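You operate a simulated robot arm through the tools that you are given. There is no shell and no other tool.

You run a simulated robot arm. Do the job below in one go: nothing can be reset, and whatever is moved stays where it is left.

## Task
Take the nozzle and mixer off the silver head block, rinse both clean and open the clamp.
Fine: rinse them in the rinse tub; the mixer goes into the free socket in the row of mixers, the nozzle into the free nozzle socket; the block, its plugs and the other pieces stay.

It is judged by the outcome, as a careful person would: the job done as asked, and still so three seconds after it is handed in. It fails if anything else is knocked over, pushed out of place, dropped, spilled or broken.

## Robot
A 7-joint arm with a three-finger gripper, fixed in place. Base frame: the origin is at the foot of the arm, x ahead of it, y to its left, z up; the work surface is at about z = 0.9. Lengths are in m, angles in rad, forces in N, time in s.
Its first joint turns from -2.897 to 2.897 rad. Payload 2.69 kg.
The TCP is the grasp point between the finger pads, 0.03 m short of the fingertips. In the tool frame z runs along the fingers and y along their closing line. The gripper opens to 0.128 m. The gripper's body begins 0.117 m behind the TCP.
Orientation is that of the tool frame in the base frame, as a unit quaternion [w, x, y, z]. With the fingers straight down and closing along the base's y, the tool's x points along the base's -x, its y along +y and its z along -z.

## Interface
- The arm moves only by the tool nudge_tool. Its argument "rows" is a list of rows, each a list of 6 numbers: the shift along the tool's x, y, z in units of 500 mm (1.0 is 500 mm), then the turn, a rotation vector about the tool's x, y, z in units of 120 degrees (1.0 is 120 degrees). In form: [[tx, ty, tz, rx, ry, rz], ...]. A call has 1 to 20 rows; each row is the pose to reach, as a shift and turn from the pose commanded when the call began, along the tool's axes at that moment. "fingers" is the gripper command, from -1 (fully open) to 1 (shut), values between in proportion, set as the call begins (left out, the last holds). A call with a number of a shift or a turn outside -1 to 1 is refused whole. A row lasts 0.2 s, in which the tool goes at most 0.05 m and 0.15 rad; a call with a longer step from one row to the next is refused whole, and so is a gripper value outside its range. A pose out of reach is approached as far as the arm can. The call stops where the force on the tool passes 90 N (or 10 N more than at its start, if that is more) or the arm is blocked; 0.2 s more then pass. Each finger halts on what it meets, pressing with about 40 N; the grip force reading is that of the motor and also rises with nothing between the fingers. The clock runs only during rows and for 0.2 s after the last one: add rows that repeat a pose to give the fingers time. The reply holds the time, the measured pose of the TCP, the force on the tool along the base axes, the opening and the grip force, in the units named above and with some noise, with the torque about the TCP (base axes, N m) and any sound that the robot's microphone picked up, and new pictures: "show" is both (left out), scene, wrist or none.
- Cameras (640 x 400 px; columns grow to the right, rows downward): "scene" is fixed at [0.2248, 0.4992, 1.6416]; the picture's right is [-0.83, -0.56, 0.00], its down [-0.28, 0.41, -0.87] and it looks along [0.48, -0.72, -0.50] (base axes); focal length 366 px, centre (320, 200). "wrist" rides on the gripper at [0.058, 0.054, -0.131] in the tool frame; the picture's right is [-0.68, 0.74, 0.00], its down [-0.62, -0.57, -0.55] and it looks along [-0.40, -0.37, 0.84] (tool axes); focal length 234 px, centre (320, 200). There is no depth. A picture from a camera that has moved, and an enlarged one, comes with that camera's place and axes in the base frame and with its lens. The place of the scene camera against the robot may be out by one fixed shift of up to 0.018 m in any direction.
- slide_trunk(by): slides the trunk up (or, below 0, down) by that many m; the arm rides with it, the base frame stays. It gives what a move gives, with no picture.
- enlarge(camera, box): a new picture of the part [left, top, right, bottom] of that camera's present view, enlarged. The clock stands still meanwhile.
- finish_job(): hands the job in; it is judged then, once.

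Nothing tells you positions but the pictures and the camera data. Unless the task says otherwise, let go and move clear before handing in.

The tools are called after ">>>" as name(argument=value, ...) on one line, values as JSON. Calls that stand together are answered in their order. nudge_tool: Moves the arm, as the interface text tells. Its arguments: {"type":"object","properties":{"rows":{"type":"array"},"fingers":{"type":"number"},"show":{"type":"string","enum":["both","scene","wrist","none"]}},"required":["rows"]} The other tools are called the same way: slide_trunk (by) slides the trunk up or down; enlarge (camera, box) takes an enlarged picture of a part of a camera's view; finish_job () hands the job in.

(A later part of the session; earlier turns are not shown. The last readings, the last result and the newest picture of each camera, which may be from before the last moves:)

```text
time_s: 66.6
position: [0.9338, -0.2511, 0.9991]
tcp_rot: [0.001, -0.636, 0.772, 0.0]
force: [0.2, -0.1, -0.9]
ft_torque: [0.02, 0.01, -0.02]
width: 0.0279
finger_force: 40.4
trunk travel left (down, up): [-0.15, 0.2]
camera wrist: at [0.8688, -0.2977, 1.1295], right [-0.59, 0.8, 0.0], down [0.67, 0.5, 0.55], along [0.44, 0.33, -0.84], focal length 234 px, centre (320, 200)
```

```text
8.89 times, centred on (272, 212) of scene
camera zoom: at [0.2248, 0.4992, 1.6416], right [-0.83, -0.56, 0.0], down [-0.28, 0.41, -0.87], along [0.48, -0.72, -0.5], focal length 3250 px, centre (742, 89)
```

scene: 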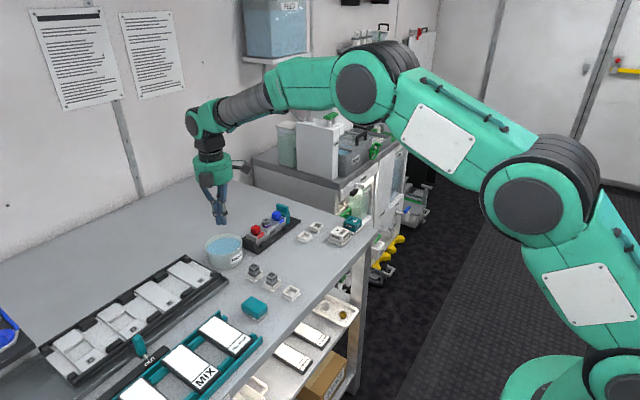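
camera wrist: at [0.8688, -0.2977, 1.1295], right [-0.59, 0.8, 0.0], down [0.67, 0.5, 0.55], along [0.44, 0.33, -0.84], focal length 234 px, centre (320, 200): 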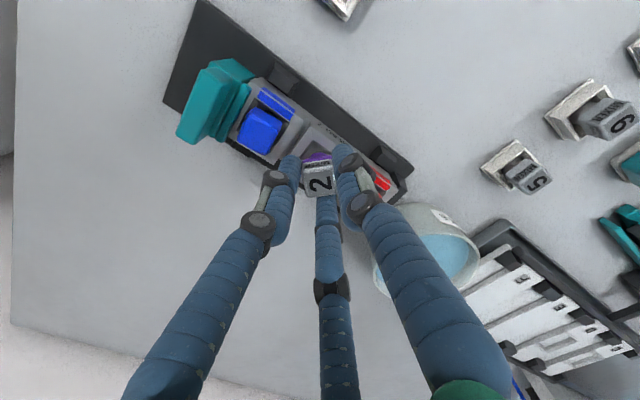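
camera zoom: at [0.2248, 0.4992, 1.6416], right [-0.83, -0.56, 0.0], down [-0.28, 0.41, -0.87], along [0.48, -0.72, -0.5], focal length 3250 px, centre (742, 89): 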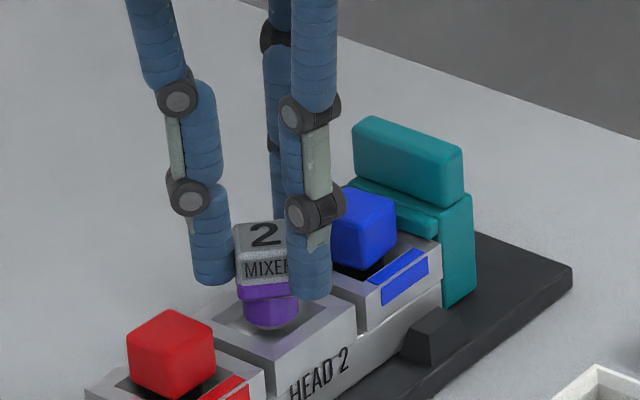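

The mixer is now out of its seat and steady in the grip. I'll continue up slowly to a safe height.

>>> nudge_tool(rows=[[0, 0, -0.005, 0, 0, 0], [0, 0, -0.01, 0, 0, 0], [0, 0, -0.016, 0, 0, 0], [0, 0, -0.022, 0, 0, 0], [0, 0, -0.03, 0, 0, 0], [0, 0, -0.038, 0, 0, 0], [0, 0, -0.048, 0, 0, 0], [0, 0, -0.058, 0, 0, 0], [0, 0, -0.07, 0, 0, 0], [0, 0, -0.082, 0, 0, 0], [0, 0, -0.094, 0, 0, 0], [0, 0, -0.1, 0, 0, 0], [0, 0, -0.1, 0, 0, 0]], show="both")

>>> enlarge(camera="scene", box=[240, 170, 310, 240])

>>> enlarge(camera="wrist", box=[270, 110, 370, 210])

```text
time_s: 69.4
position: [0.9328, -0.2503, 1.0503]
tcp_rot: [-0.001, -0.636, 0.772, 0.0]
force: [-0.2, 0.1, 0.0]
ft_torque: [-0.02, 0.0, 0.01]
width: 0.0279
finger_force: 40.2
trunk travel left (down, up): [-0.15, 0.2]
camera wrist: at [0.8687, -0.2979, 1.1805], right [-0.59, 0.8, 0.0], down [0.67, 0.5, 0.55], along [0.44, 0.33, -0.84], focal length 234 px, centre (320, 200)
```

scene: 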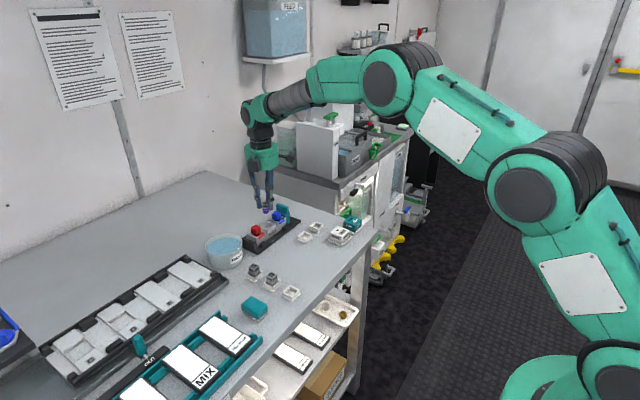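
wrist: 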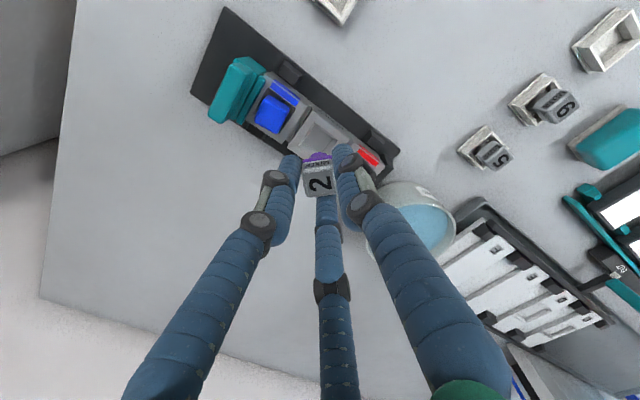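

```text
5.71 times, centred on (275, 205) of scene
camera zoom: at [0.2248, 0.4992, 1.6416], right [-0.83, -0.56, 0.0], down [-0.28, 0.41, -0.87], along [0.48, -0.72, -0.5], focal length 2089 px, centre (577, 171)
```

zoom: 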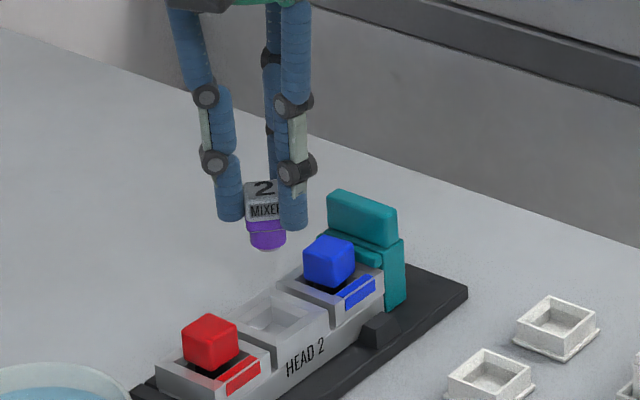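

```text
4.00 times, centred on (320, 160) of wrist
camera zoom: at [0.8687, -0.2979, 1.1805], right [-0.59, 0.8, 0.0], down [0.67, 0.5, 0.55], along [0.44, 0.33, -0.84], focal length 937 px, centre (320, 360)
```

zoom: 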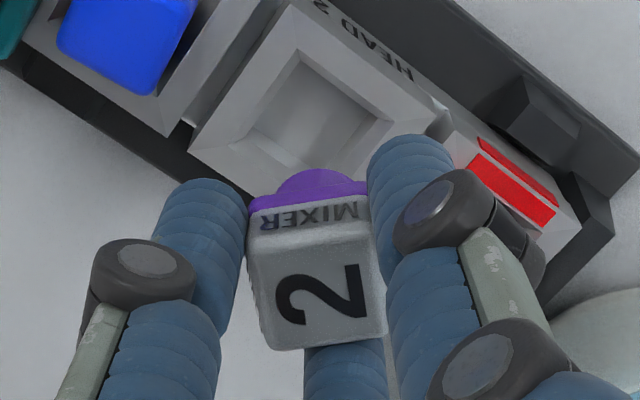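

The mixer is firmly held and clear of the block, and both plugs are in place. Now I'll move smoothly over the tub.

>>> nudge_tool(rows=[[-0.01, 0, -0.01, 0, 0, 0], [-0.035, 0.001, -0.015, 0, 0, 0], [-0.07, 0.001, -0.015, 0, 0, 0], [-0.11, 0.002, -0.015, 0, 0, 0], [-0.15, 0.003, -0.015, 0, 0, 0], [-0.19, 0.003, -0.015, 0, 0, 0], [-0.23, 0.004, -0.015, 0, 0, 0], [-0.265, 0.005, -0.015, 0, 0, 0], [-0.295, 0.005, -0.015, 0, 0, 0], [-0.32, 0.0056, -0.015, 0, 0, 0], [-0.333, 0.0056, -0.015, 0, 0, 0], [-0.333, 0.0056, -0.015, 0, 0, 0]], show="both")

>>> enlarge(camera="wrist", box=[250, 60, 390, 210])

>>> enlarge(camera="scene", box=[185, 175, 275, 275])

```text
time_s: 72.0
position: [0.96, -0.0846, 1.0576]
tcp_rot: [0.001, -0.636, 0.772, 0.0]
force: [-0.7, -0.5, -0.5]
ft_torque: [-0.01, 0.03, -0.03]
width: 0.0277
finger_force: 40.1
trunk travel left (down, up): [-0.15, 0.2]
camera wrist: at [0.8961, -0.1324, 1.1879], right [-0.59, 0.8, 0.0], down [0.67, 0.5, 0.55], along [0.44, 0.33, -0.84], focal length 234 px, centre (320, 200)
```

scene: 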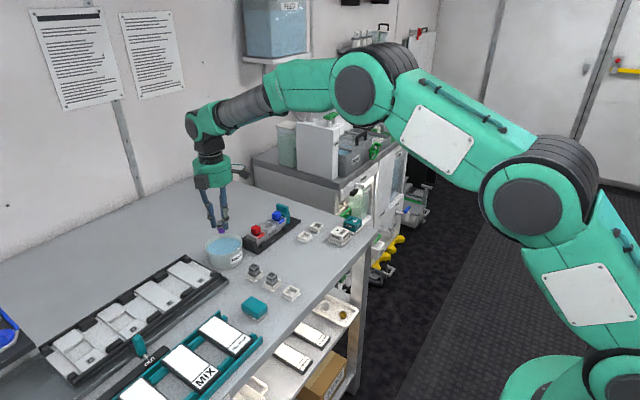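
wrist: 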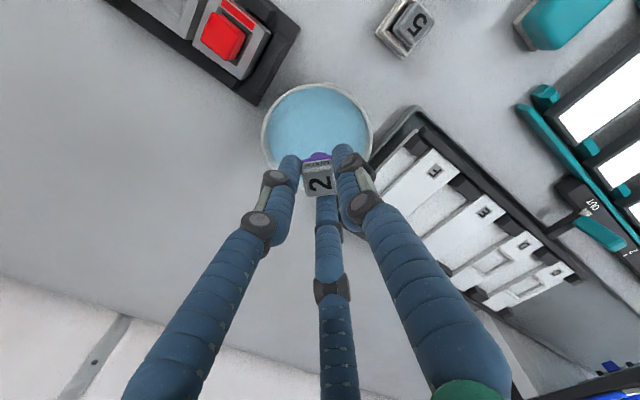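

```text
2.67 times, centred on (320, 135) of wrist
camera zoom: at [0.8961, -0.1324, 1.1879], right [-0.59, 0.8, 0.0], down [0.67, 0.5, 0.55], along [0.44, 0.33, -0.84], focal length 624 px, centre (320, 373)
```

zoom: 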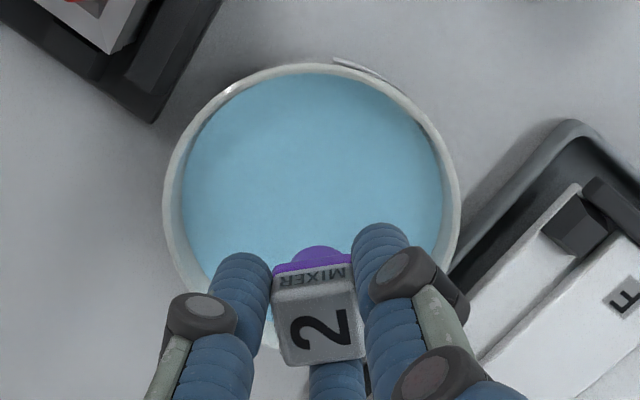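

```text
4.00 times, centred on (230, 225) of scene
camera zoom: at [0.2248, 0.4992, 1.6416], right [-0.83, -0.56, 0.0], down [-0.28, 0.41, -0.87], along [0.48, -0.72, -0.5], focal length 1462 px, centre (680, 100)
```

zoom: 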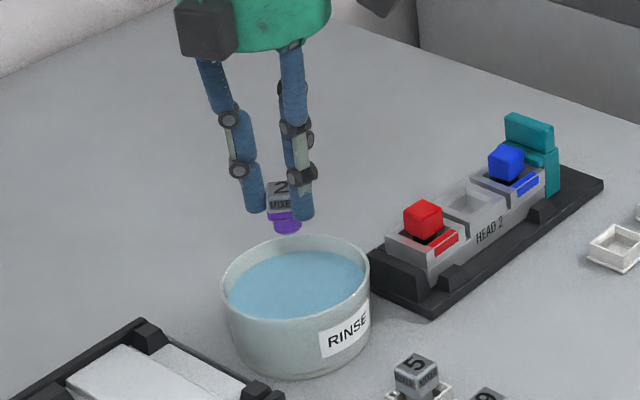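

The mixer is centred over the tub. I'll lower it slowly into the water.

>>> nudge_tool(rows=[[0.003, 0, 0.03, 0, 0, 0], [0.003, 0, 0.06, 0, 0, 0], [0.003, 0, 0.09, 0, 0, 0], [0.003, 0, 0.11, 0, 0, 0], [0.003, 0, 0.13, 0, 0, 0], [0.003, 0, 0.145, 0, 0, 0], [0.003, 0, 0.16, 0, 0, 0], [0.003, 0, 0.172, 0, 0, 0], [0.003, 0, 0.184, 0, 0, 0], [0.003, 0, 0.194, 0, 0, 0], [0.003, 0, 0.194, 0, 0, 0]], show="wrist")

>>> enlarge(camera="wrist", box=[250, 90, 390, 230])

>>> enlarge(camera="scene", box=[185, 185, 265, 275])

```text
time_s: 74.4
position: [0.9621, -0.0867, 0.959]
tcp_rot: [-0.001, -0.636, 0.772, 0.0]
force: [0.1, 0.3, -1.0]
ft_torque: [0.0, -0.01, 0.01]
width: 0.0281
finger_force: 39.7
trunk travel left (down, up): [-0.15, 0.2]
camera wrist: at [0.8975, -0.1342, 1.0898], right [-0.59, 0.8, 0.0], down [0.67, 0.5, 0.55], along [0.44, 0.33, -0.84], focal length 234 px, centre (320, 200)
```

wrist: 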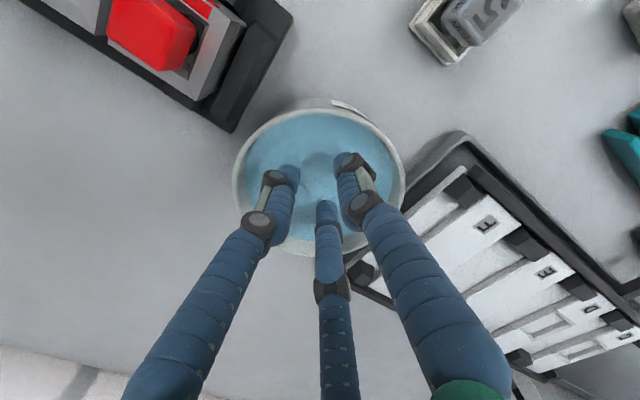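

```text
2.86 times, centred on (320, 160) of wrist
camera zoom: at [0.8975, -0.1342, 1.0898], right [-0.59, 0.8, 0.0], down [0.67, 0.5, 0.55], along [0.44, 0.33, -0.84], focal length 669 px, centre (320, 314)
```

zoom: 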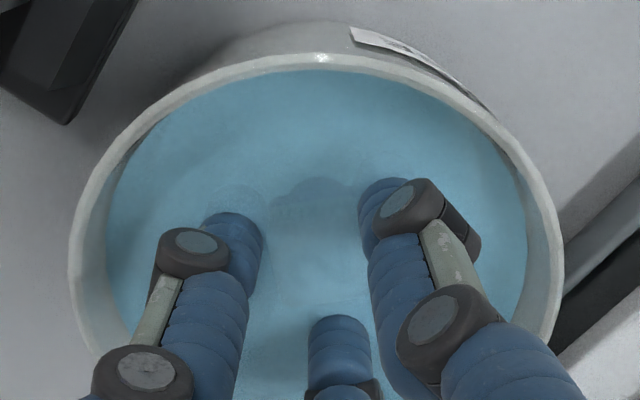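

```text
4.44 times, centred on (225, 230) of scene
camera zoom: at [0.2248, 0.4992, 1.6416], right [-0.83, -0.56, 0.0], down [-0.28, 0.41, -0.87], along [0.48, -0.72, -0.5], focal length 1625 px, centre (742, 67)
```

zoom: 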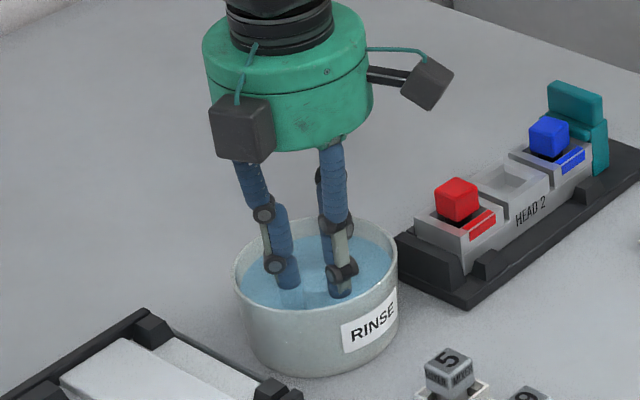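

The mixer is fully under water and still held. I'll swish gently, dwell, and then raise it slowly.

>>> nudge_tool(rows=[[0.004, 0, 0.002, 0, 0, 0], [0.008, 0, 0.002, 0, 0, 0], [0.004, 0, 0.002, 0, 0, 0], [0, 0, 0.002, 0, 0, 0], [-0.004, 0, 0.002, 0, 0, 0], [-0.008, 0, 0.002, 0, 0, 0], [-0.004, 0, 0.002, 0, 0, 0], [0, 0, 0.002, 0, 0, 0], [0.004, 0, 0.002, 0, 0, 0], [0.008, 0, 0.002, 0, 0, 0], [0.004, 0, 0.002, 0, 0, 0], [0, 0, 0.002, 0, 0, 0], [0, 0, 0.002, 0, 0, 0], [0, 0, 0.002, 0, 0, 0], [0, 0, 0.002, 0, 0, 0]], show="none")

>>> nudge_tool(rows=[[0, 0, -0.008, 0, 0, 0], [0, 0, -0.02, 0, 0, 0], [0, 0, -0.035, 0, 0, 0], [0, 0, -0.05, 0, 0, 0], [0, 0, -0.07, 0, 0, 0], [0, 0, -0.09, 0, 0, 0], [0, 0, -0.11, 0, 0, 0], [0, 0, -0.13, 0, 0, 0], [0, 0, -0.15, 0, 0, 0], [0, 0, -0.17, 0, 0, 0], [0, 0, -0.19, 0, 0, 0], [0, 0, -0.2, 0, 0, 0], [0, 0, -0.2, 0, 0, 0]], show="both")

>>> enlarge(camera="wrist", box=[270, 120, 370, 220])

>>> enlarge(camera="scene", box=[195, 195, 265, 265])

```text
time_s: 77.6
position: [0.9621, -0.0864, 0.9603]
tcp_rot: [0.0, -0.636, 0.772, 0.0]
force: [-0.7, 1.1, -0.6]
ft_torque: [-0.01, 0.0, -0.01]
width: 0.028
finger_force: 40.7
trunk travel left (down, up): [-0.15, 0.2]
```

```text
time_s: 80.4
position: [0.9624, -0.0878, 1.0601]
tcp_rot: [-0.001, -0.636, 0.771, 0.0]
force: [-1.1, 0.4, 0.2]
ft_torque: [0.0, 0.02, 0.0]
width: 0.0282
finger_force: 40.6
trunk travel left (down, up): [-0.15, 0.2]
camera wrist: at [0.8986, -0.1349, 1.1896], right [-0.59, 0.8, 0.0], down [0.67, 0.5, 0.55], along [0.44, 0.33, -0.84], focal length 234 px, centre (320, 200)
```

scene: 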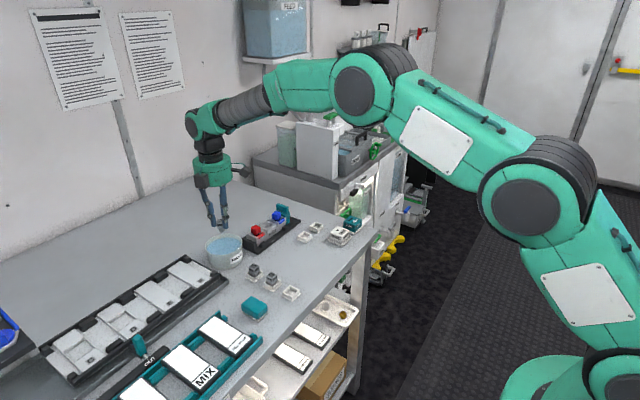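
wrist: 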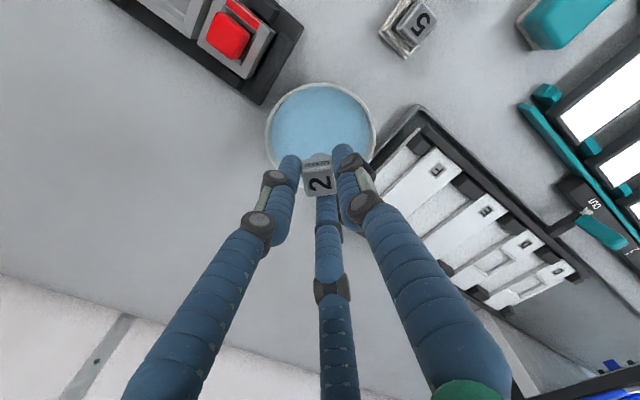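

```text
4.00 times, centred on (320, 170) of wrist
camera zoom: at [0.8986, -0.1349, 1.1896], right [-0.59, 0.8, 0.0], down [0.67, 0.5, 0.55], along [0.44, 0.33, -0.84], focal length 937 px, centre (320, 320)
```

zoom: 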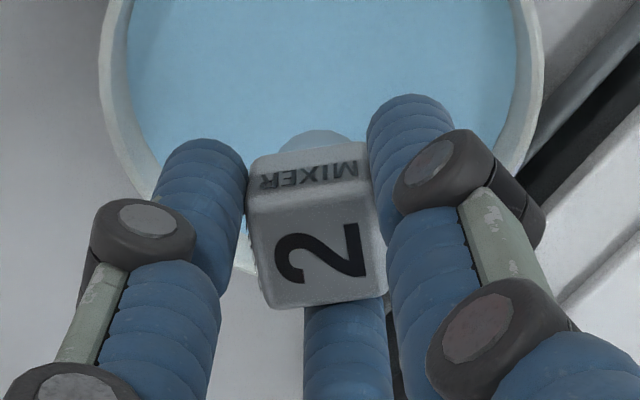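

```text
5.71 times, centred on (230, 230) of scene
camera zoom: at [0.2248, 0.4992, 1.6416], right [-0.83, -0.56, 0.0], down [-0.28, 0.41, -0.87], along [0.48, -0.72, -0.5], focal length 2089 px, centre (834, 29)
```

zoom: 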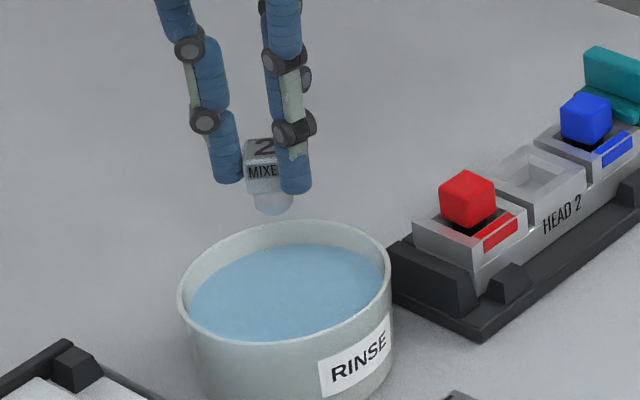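

The mixer is clean, with no purple left. Now I'll carry it toward the free mixer socket, turning the tool on the way so the mixer squares up with the row.

>>> nudge_tool(rows=[[0.002, 0.012, 0, 0, 0, 0.01], [0.008, 0.04, 0, 0, 0, 0.03], [0.015, 0.08, 0, 0, 0, 0.06], [0.024, 0.12, 0, 0, 0, 0.09], [0.031, 0.16, 0, 0, 0, 0.12], [0.039, 0.2, 0, 0, 0, 0.15], [0.047, 0.24, 0, 0, 0, 0.18], [0.055, 0.28, 0, 0, 0, 0.21], [0.062, 0.32, 0, 0, 0, 0.24], [0.07, 0.36, 0, 0, 0, 0.27], [0.078, 0.4, 0, 0, 0, 0.3], [0.086, 0.44, 0, 0, 0, 0.33], [0.093, 0.475, 0, 0, 0, 0.355], [0.098, 0.5, 0, 0, 0, 0.375], [0.1, 0.5145, 0, 0, 0, 0.3833], [0.1, 0.5145, 0, 0, 0, 0.3833]], show="both")

>>> enlarge(camera="wrist", box=[240, 60, 400, 220])

>>> enlarge(camera="scene", box=[240, 230, 330, 310])

```text
time_s: 83.8
position: [0.6989, -0.0865, 1.0577]
tcp_rot: [0.0, -0.284, 0.959, 0.001]
force: [-0.1, -0.1, -1.0]
ft_torque: [-0.01, 0.02, 0.02]
width: 0.028
finger_force: 40.4
trunk travel left (down, up): [-0.15, 0.2]
camera wrist: at [0.6202, -0.0744, 1.1879], right [0.17, 0.99, 0.0], down [0.82, -0.14, 0.55], along [0.54, -0.09, -0.84], focal length 234 px, centre (320, 200)
```

scene: 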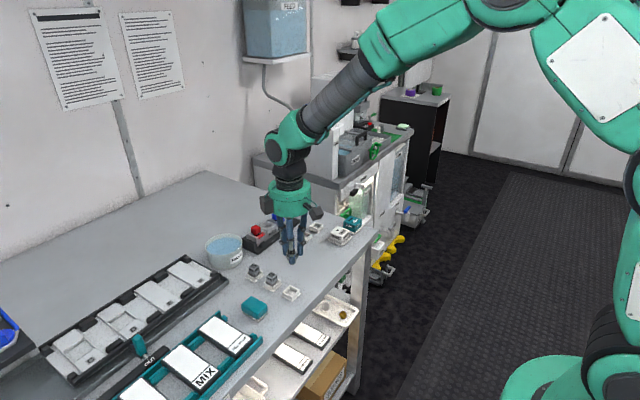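
wrist: 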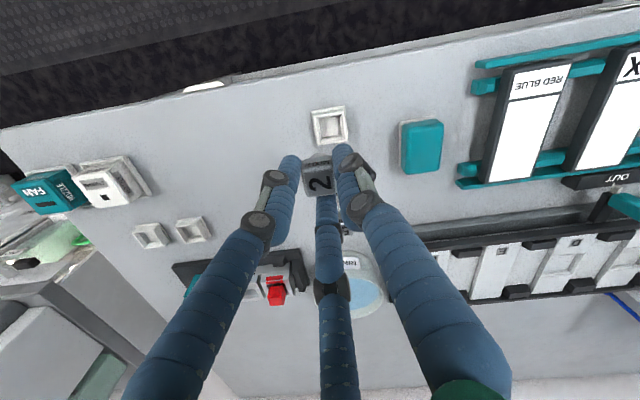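

```text
2.50 times, centred on (320, 140) of wrist
camera zoom: at [0.6202, -0.0744, 1.1879], right [0.17, 0.99, 0.0], down [0.82, -0.14, 0.55], along [0.54, -0.09, -0.84], focal length 585 px, centre (320, 350)
```

zoom: 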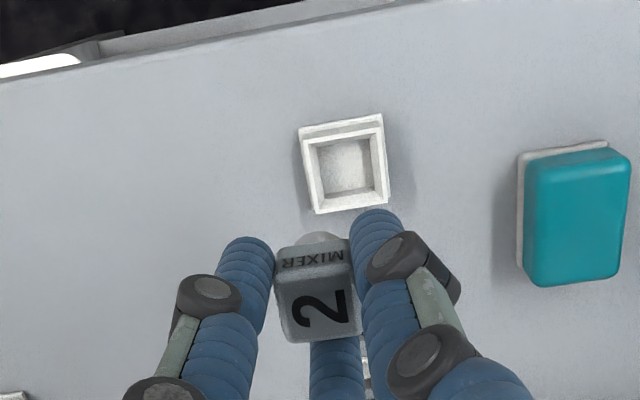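

```text
5.00 times, centred on (285, 270) of scene
camera zoom: at [0.2248, 0.4992, 1.6416], right [-0.83, -0.56, 0.0], down [-0.28, 0.41, -0.87], along [0.48, -0.72, -0.5], focal length 1828 px, centre (495, -150)
```

zoom: 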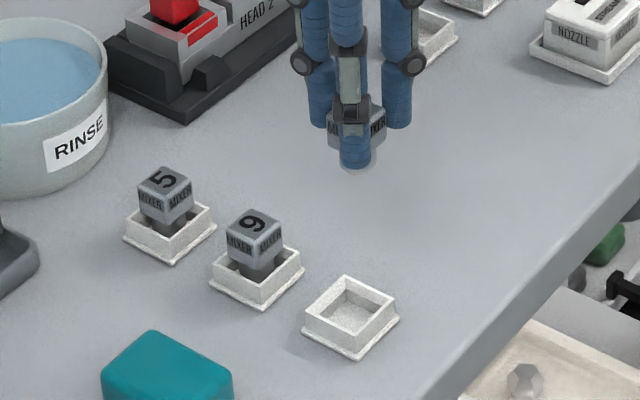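

The free mixer socket is visible just ahead. I'll enlarge it to locate its centre precisely.

>>> enlarge(camera="wrist", box=[295, 95, 365, 165])

>>> enlarge(camera="scene", box=[275, 275, 315, 310])

>>> enlarge(camera="scene", box=[280, 235, 320, 275])

```text
5.71 times, centred on (330, 130) of wrist
camera zoom: at [0.6202, -0.0744, 1.1879], right [0.17, 0.99, 0.0], down [0.82, -0.14, 0.55], along [0.54, -0.09, -0.84], focal length 1338 px, centre (263, 600)
```

zoom: 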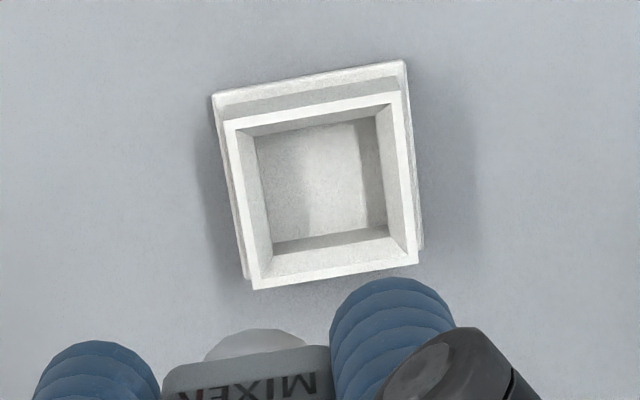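

```text
11.43 times, centred on (295, 292) of scene
camera zoom: at [0.2248, 0.4992, 1.6416], right [-0.83, -0.56, 0.0], down [-0.28, 0.41, -0.87], along [0.48, -0.72, -0.5], focal length 4179 px, centre (606, -857)
```

zoom: 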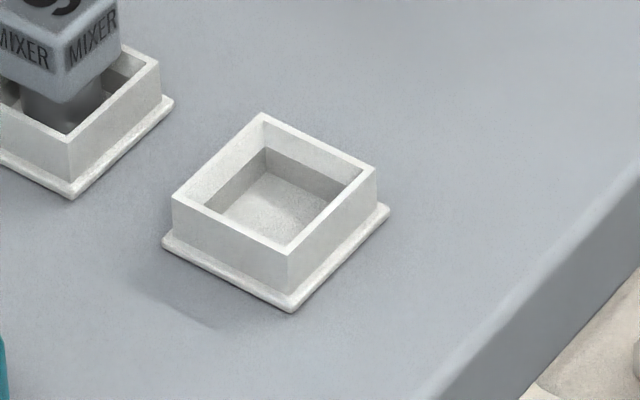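

```text
10.00 times, centred on (300, 255) of scene
camera zoom: at [0.2248, 0.4992, 1.6416], right [-0.83, -0.56, 0.0], down [-0.28, 0.41, -0.87], along [0.48, -0.72, -0.5], focal length 3656 px, centre (520, -350)
```

zoom: 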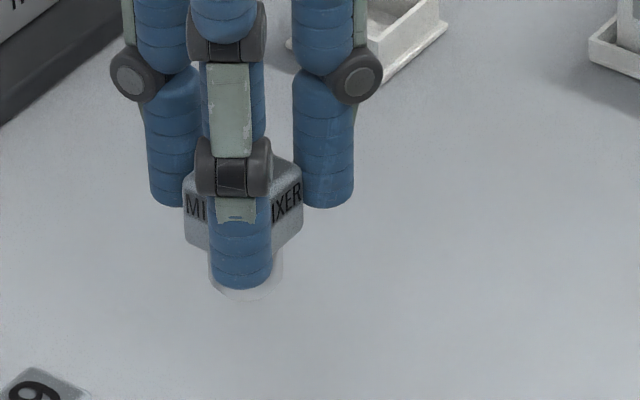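

The socket centre is near (0.700, -0.0756), about 12.7 mm in +y and 2.5 mm in +x from the mixer. I'll shift there and lower to just above the rim for a check.

>>> nudge_tool(rows=[[-0.009, 0.009, 0, 0, 0, 0], [-0.018, 0.0186, 0.01, 0, 0, 0], [-0.018, 0.0186, 0.04, 0, 0, 0], [-0.018, 0.0186, 0.07, 0, 0, 0], [-0.018, 0.0186, 0.1, 0, 0, 0], [-0.018, 0.0186, 0.12, 0, 0, 0], [-0.018, 0.0186, 0.14, 0, 0, 0], [-0.018, 0.0186, 0.14, 0, 0, 0]], show="both")

>>> enlarge(camera="wrist", box=[270, 110, 370, 210])

>>> enlarge(camera="scene", box=[270, 260, 320, 310])

```text
time_s: 85.6
position: [0.7012, -0.0736, 0.9884]
tcp_rot: [0.0, -0.284, 0.959, -0.001]
force: [0.0, 0.4, -0.8]
ft_torque: [0.02, 0.0, -0.01]
width: 0.0279
finger_force: 39.6
trunk travel left (down, up): [-0.15, 0.2]
camera wrist: at [0.6221, -0.061, 1.12], right [0.17, 0.99, 0.0], down [0.82, -0.14, 0.55], along [0.54, -0.09, -0.84], focal length 234 px, centre (320, 200)
```

scene: 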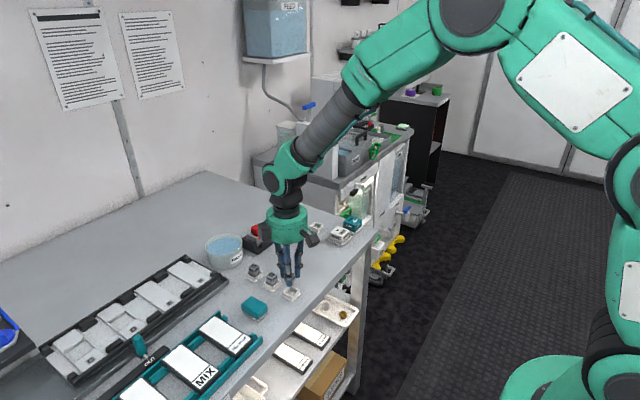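
wrist: 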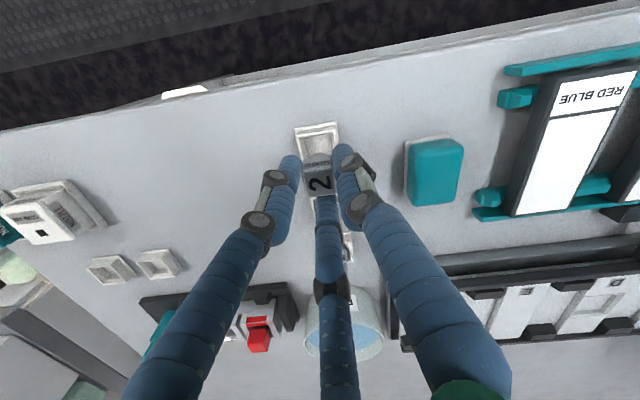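

```text
4.00 times, centred on (320, 160) of wrist
camera zoom: at [0.6221, -0.061, 1.12], right [0.17, 0.99, 0.0], down [0.82, -0.14, 0.55], along [0.54, -0.09, -0.84], focal length 937 px, centre (320, 360)
```

zoom: 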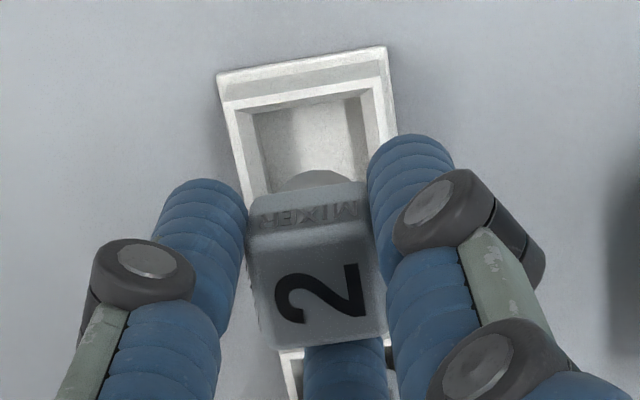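

```text
8.00 times, centred on (295, 285) of scene
camera zoom: at [0.2248, 0.4992, 1.6416], right [-0.83, -0.56, 0.0], down [-0.28, 0.41, -0.87], along [0.48, -0.72, -0.5], focal length 2925 px, centre (520, -480)
```

zoom: 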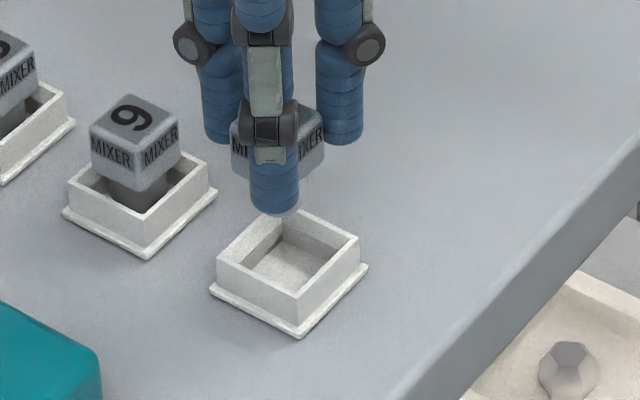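

Aligned within about 2 mm, and the stem has plenty of clearance in the socket. I'll make a small x correction and lower gently until I feel the floor.

>>> nudge_tool(rows=[[-0.0034, -0.0022, 0.01, 0, 0, 0], [-0.0034, -0.0022, 0.025, 0, 0, 0], [-0.0034, -0.0022, 0.04, 0, 0, 0], [-0.0034, -0.0022, 0.05, 0, 0, 0], [-0.0034, -0.0022, 0.058, 0, 0, 0], [-0.0034, -0.0022, 0.058, 0, 0, 0]], show="none")

>>> nudge_tool(rows=[[0, 0, 0.003, 0, 0, 0], [0, 0, 0.006, 0, 0, 0], [0, 0, 0.006, 0, 0, 0]], show="wrist")

>>> enlarge(camera="wrist", box=[270, 120, 370, 220])

>>> enlarge(camera="scene", box=[270, 260, 320, 310])

```text
time_s: 87.0
position: [0.7032, -0.0737, 0.9614]
tcp_rot: [0.0, -0.284, 0.959, 0.0]
force: [-14.1, 0.9, 17.0]
ft_torque: [0.02, 0.46, 0.0]
width: 0.0279
finger_force: 39.9
trunk travel left (down, up): [-0.15, 0.2]
```

```text
time_s: 87.8
position: [0.7033, -0.0732, 0.9558]
tcp_rot: [0.0, -0.283, 0.959, 0.001]
force: [-12.5, 0.3, -5.7]
ft_torque: [-0.05, 0.63, -0.04]
width: 0.0283
finger_force: 40.1
trunk travel left (down, up): [-0.15, 0.2]
camera wrist: at [0.6245, -0.0608, 1.0864], right [0.17, 0.99, 0.0], down [0.83, -0.14, 0.55], along [0.54, -0.09, -0.84], focal length 234 px, centre (320, 200)
```

wrist: 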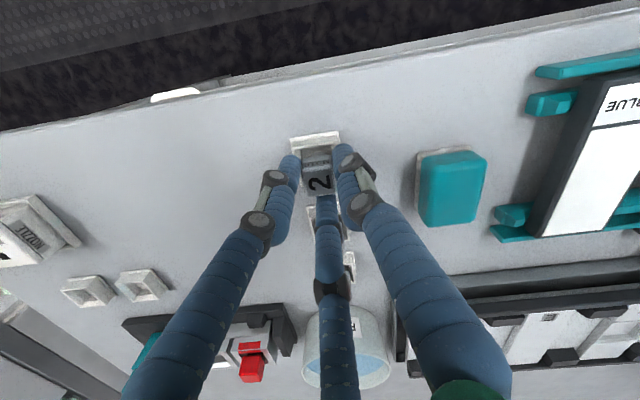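

```text
4.00 times, centred on (320, 170) of wrist
camera zoom: at [0.6245, -0.0608, 1.0864], right [0.17, 0.99, 0.0], down [0.83, -0.14, 0.55], along [0.54, -0.09, -0.84], focal length 937 px, centre (320, 320)
```

zoom: 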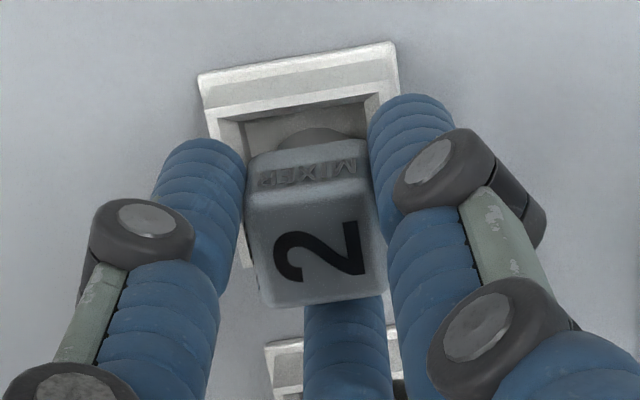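

```text
8.00 times, centred on (295, 285) of scene
camera zoom: at [0.2248, 0.4992, 1.6416], right [-0.83, -0.56, 0.0], down [-0.28, 0.41, -0.87], along [0.48, -0.72, -0.5], focal length 2925 px, centre (520, -480)
```

zoom: 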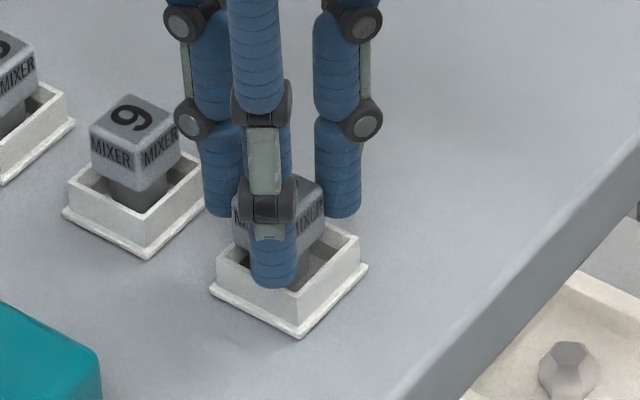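

The stem is rubbing the socket's +x wall (-13 N in x), so my x correction overshot. I'll shift back 3 mm toward -x and recheck the forces.

>>> nudge_tool(rows=[[0.0025, 0.0016, 0, 0, 0, 0], [0.005, 0.0033, 0, 0, 0, 0], [0.005, 0.0033, 0, 0, 0, 0]], show="wrist")

>>> enlarge(camera="wrist", box=[270, 120, 370, 220])

>>> enlarge(camera="scene", box=[275, 265, 315, 305])

```text
time_s: 88.6
position: [0.7021, -0.076, 0.9574]
tcp_rot: [0.001, -0.284, 0.959, -0.001]
force: [-0.4, -0.8, -0.5]
ft_torque: [-0.04, 0.01, 0.01]
width: 0.0281
finger_force: 39.6
trunk travel left (down, up): [-0.15, 0.2]
camera wrist: at [0.6233, -0.0614, 1.0875], right [0.17, 0.99, 0.0], down [0.82, -0.14, 0.55], along [0.54, -0.09, -0.84], focal length 234 px, centre (320, 200)
```

wrist: 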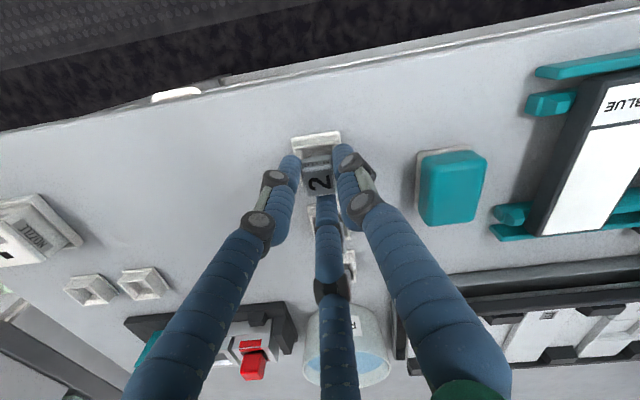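

```text
4.00 times, centred on (320, 170) of wrist
camera zoom: at [0.6233, -0.0614, 1.0875], right [0.17, 0.99, 0.0], down [0.82, -0.14, 0.55], along [0.54, -0.09, -0.84], focal length 937 px, centre (320, 320)
```

zoom: 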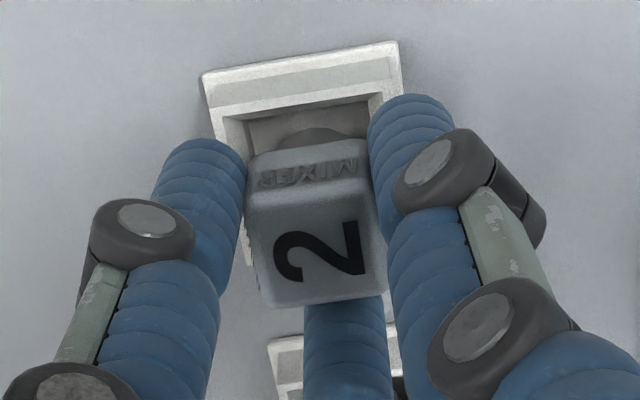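

```text
10.00 times, centred on (295, 285) of scene
camera zoom: at [0.2248, 0.4992, 1.6416], right [-0.83, -0.56, 0.0], down [-0.28, 0.41, -0.87], along [0.48, -0.72, -0.5], focal length 3656 px, centre (570, -650)
```

zoom: 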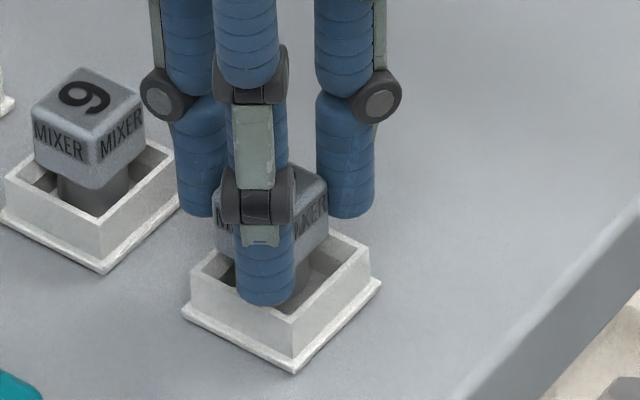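

The lateral force is gone and the stem sits inside the socket. I'll lower the last few millimetres step by step.

>>> nudge_tool(rows=[[0, 0, 0.003, 0, 0, 0], [0, 0, 0.005, 0, 0, 0], [0, 0, 0.005, 0, 0, 0]], show="none")

>>> nudge_tool(rows=[[0, 0, 0.002, 0, 0, 0], [0, 0, 0.004, 0, 0, 0], [0, 0, 0.004, 0, 0, 0]], show="none")

```text
time_s: 89.4
position: [0.7012, -0.0742, 0.9564]
tcp_rot: [0.0, -0.284, 0.959, -0.001]
force: [-0.5, -1.2, 4.8]
ft_torque: [-0.07, 0.05, 0.0]
width: 0.0283
finger_force: 40.4
trunk travel left (down, up): [-0.15, 0.2]
```

```text
time_s: 90.2
position: [0.7021, -0.0747, 0.9562]
tcp_rot: [0.001, -0.284, 0.959, 0.0]
force: [0.8, -0.4, 24.9]
ft_torque: [-0.04, -0.03, -0.03]
width: 0.0283
finger_force: 39.8
trunk travel left (down, up): [-0.15, 0.2]
```

Clean vertical contact: the stem is on the socket floor. I'll ease off the pressure, open slightly, and look before retreating.

>>> nudge_tool(rows=[[0, 0, -0.004, 0, 0, 0], [0, 0, -0.004, 0, 0, 0]], show="none")

>>> nudge_tool(rows=[[0, 0, 0, 0, 0, 0], [0, 0, 0, 0, 0, 0], [0, 0, 0, 0, 0, 0]], fingers=0.38, show="wrist")

>>> enlarge(camera="wrist", box=[270, 120, 370, 220])

>>> enlarge(camera="scene", box=[265, 255, 315, 305])

```text
time_s: 90.8
position: [0.7006, -0.074, 0.9551]
tcp_rot: [0.0, -0.285, 0.959, 0.0]
force: [4.9, 0.8, 14.0]
ft_torque: [0.04, -0.22, 0.0]
width: 0.0281
finger_force: 39.4
trunk travel left (down, up): [-0.15, 0.2]
```

```text
time_s: 91.6
position: [0.6994, -0.075, 0.9543]
tcp_rot: [-0.001, -0.284, 0.959, 0.0]
force: [-0.4, -1.6, 0.0]
ft_torque: [-0.01, 0.02, 0.03]
width: 0.0395
finger_force: 0.0
trunk travel left (down, up): [-0.15, 0.2]
camera wrist: at [0.6227, -0.0617, 1.0853], right [0.17, 0.99, 0.0], down [0.82, -0.14, 0.55], along [0.54, -0.09, -0.84], focal length 234 px, centre (320, 200)
```

wrist: 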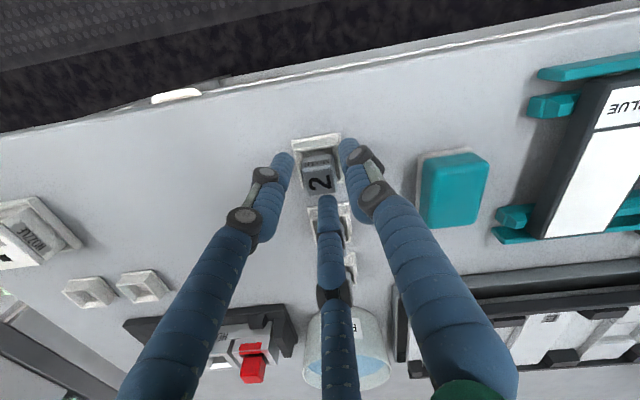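

```text
4.00 times, centred on (320, 170) of wrist
camera zoom: at [0.6227, -0.0617, 1.0853], right [0.17, 0.99, 0.0], down [0.82, -0.14, 0.55], along [0.54, -0.09, -0.84], focal length 937 px, centre (320, 320)
```

zoom: 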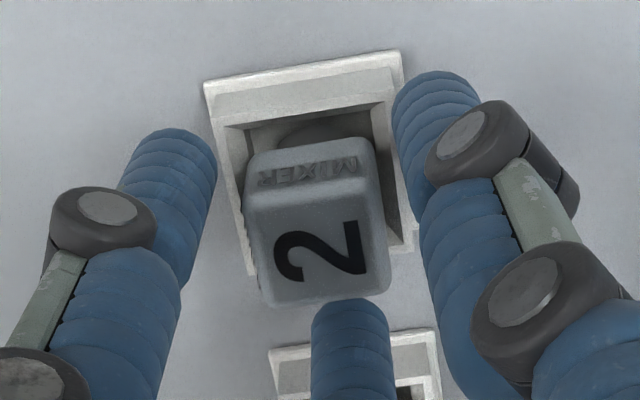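

```text
8.00 times, centred on (290, 280) of scene
camera zoom: at [0.2248, 0.4992, 1.6416], right [-0.83, -0.56, 0.0], down [-0.28, 0.41, -0.87], along [0.48, -0.72, -0.5], focal length 2925 px, centre (560, -440)
```

zoom: 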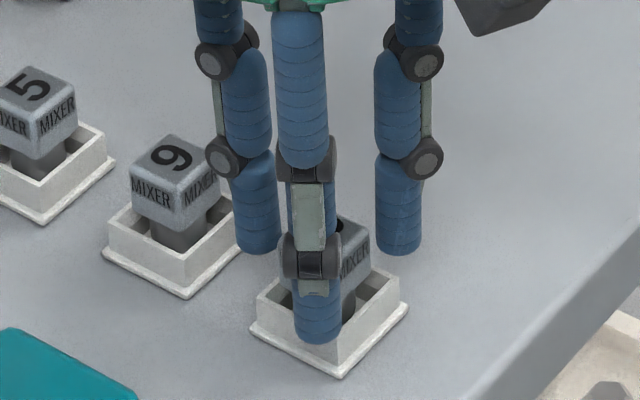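

The mixer stands upright in its socket and is released. I'll retreat straight up and verify.

>>> nudge_tool(rows=[[0, 0, -0.01, 0, 0, 0], [0, 0, -0.03, 0, 0, 0], [0, 0, -0.06, 0, 0, 0], [0, 0, -0.1, 0, 0, 0], [0, 0, -0.15, 0, 0, 0], [0, 0, -0.2, 0, 0, 0], [0, 0, -0.2, 0, 0, 0]], show="both")

>>> enlarge(camera="wrist", box=[270, 80, 390, 200])

>>> enlarge(camera="scene", box=[240, 255, 310, 310])

```text
time_s: 93.2
position: [0.6987, -0.0754, 1.0558]
tcp_rot: [0.0, -0.284, 0.959, 0.0]
force: [-0.3, -0.2, 0.2]
ft_torque: [0.0, -0.04, 0.01]
width: 0.0394
finger_force: 0.0
trunk travel left (down, up): [-0.15, 0.2]
camera wrist: at [0.6211, -0.062, 1.1861], right [0.17, 0.99, 0.0], down [0.82, -0.14, 0.55], along [0.54, -0.09, -0.84], focal length 234 px, centre (320, 200)
```

scene: 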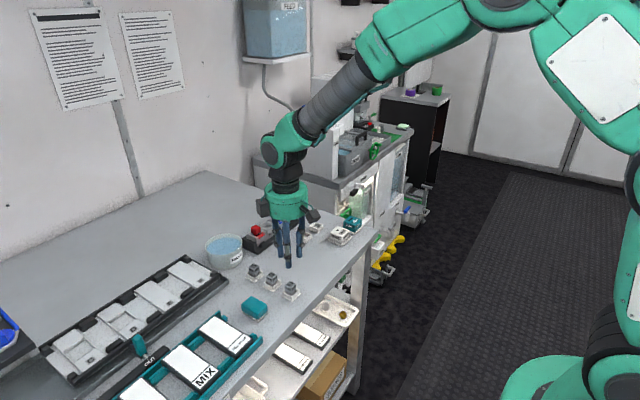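
wrist: 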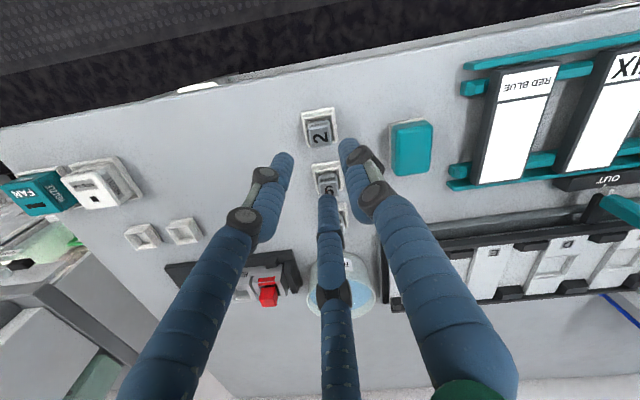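

```text
3.33 times, centred on (330, 140) of wrist
camera zoom: at [0.6211, -0.062, 1.1861], right [0.17, 0.99, 0.0], down [0.82, -0.14, 0.55], along [0.54, -0.09, -0.84], focal length 781 px, centre (287, 400)
```

zoom: 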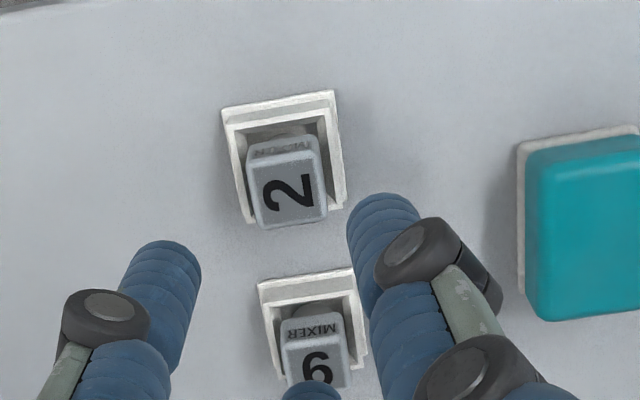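

```text
7.27 times, centred on (275, 282) of scene
camera zoom: at [0.2248, 0.4992, 1.6416], right [-0.83, -0.56, 0.0], down [-0.28, 0.41, -0.87], along [0.48, -0.72, -0.5], focal length 2659 px, centre (647, -400)
```

zoom: 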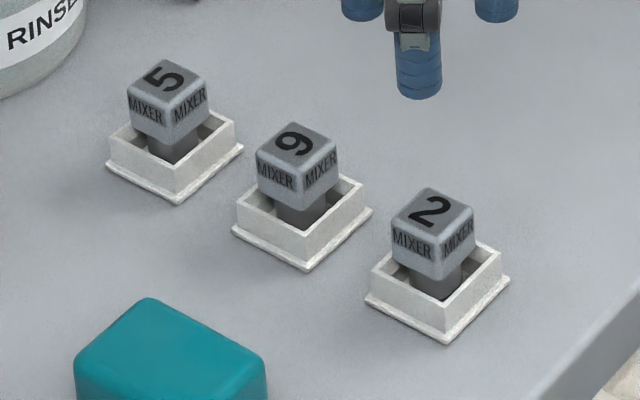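

Mixer 2 is clean and upright in the free socket, in line with 5 and 9. The clamp is what's left. I'll move to get close views of it.

>>> nudge_tool(rows=[[0.002, -0.04, -0.05, 0, 0, 0], [0.004, -0.12, -0.09, 0, 0, 0], [0.007, -0.21, -0.09, 0, 0, 0], [0.009, -0.3, -0.09, 0, 0, 0], [0.012, -0.39, -0.09, 0, 0, 0], [0.014, -0.48, -0.09, 0, 0, 0], [0.017, -0.56, -0.09, 0, 0, 0], [0.0186, -0.62, -0.09, 0, 0, 0], [0.0186, -0.62, -0.09, 0, 0, 0]], fingers=-1, show="both")

>>> enlarge(camera="wrist", box=[270, 100, 390, 220])

>>> enlarge(camera="scene", box=[260, 195, 305, 240])

```text
time_s: 95.2
position: [0.8611, -0.342, 1.0999]
tcp_rot: [0.0, -0.284, 0.959, 0.001]
force: [0.0, 0.1, 0.9]
ft_torque: [0.04, 0.02, -0.01]
width: 0.1282
finger_force: 0.0
trunk travel left (down, up): [-0.15, 0.2]
camera wrist: at [0.7829, -0.3291, 1.2303], right [0.17, 0.99, 0.0], down [0.82, -0.14, 0.55], along [0.54, -0.09, -0.84], focal length 234 px, centre (320, 200)
```

scene: 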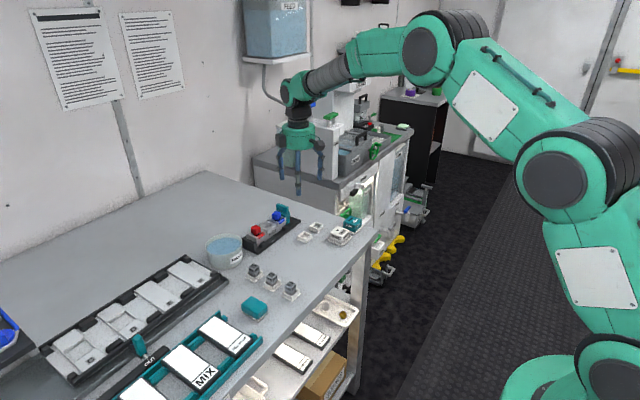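
wrist: 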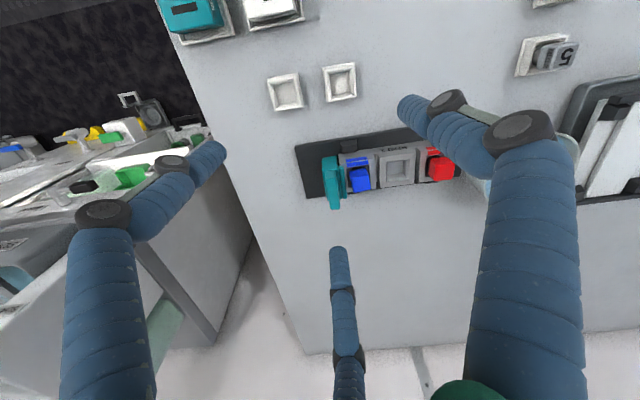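

```text
3.33 times, centred on (330, 160) of wrist
camera zoom: at [0.7829, -0.3291, 1.2303], right [0.17, 0.99, 0.0], down [0.82, -0.14, 0.55], along [0.54, -0.09, -0.84], focal length 781 px, centre (287, 333)
```

zoom: 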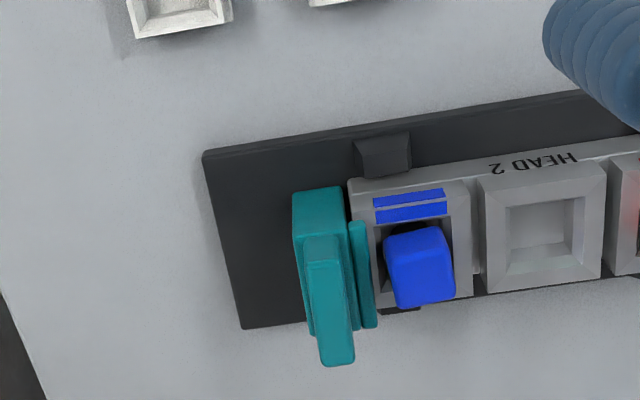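

```text
8.89 times, centred on (282, 218) of scene
camera zoom: at [0.2248, 0.4992, 1.6416], right [-0.83, -0.56, 0.0], down [-0.28, 0.41, -0.87], along [0.48, -0.72, -0.5], focal length 3250 px, centre (653, 44)
```

zoom: 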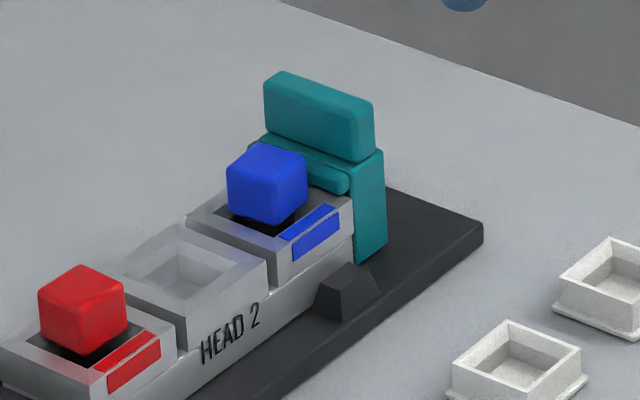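

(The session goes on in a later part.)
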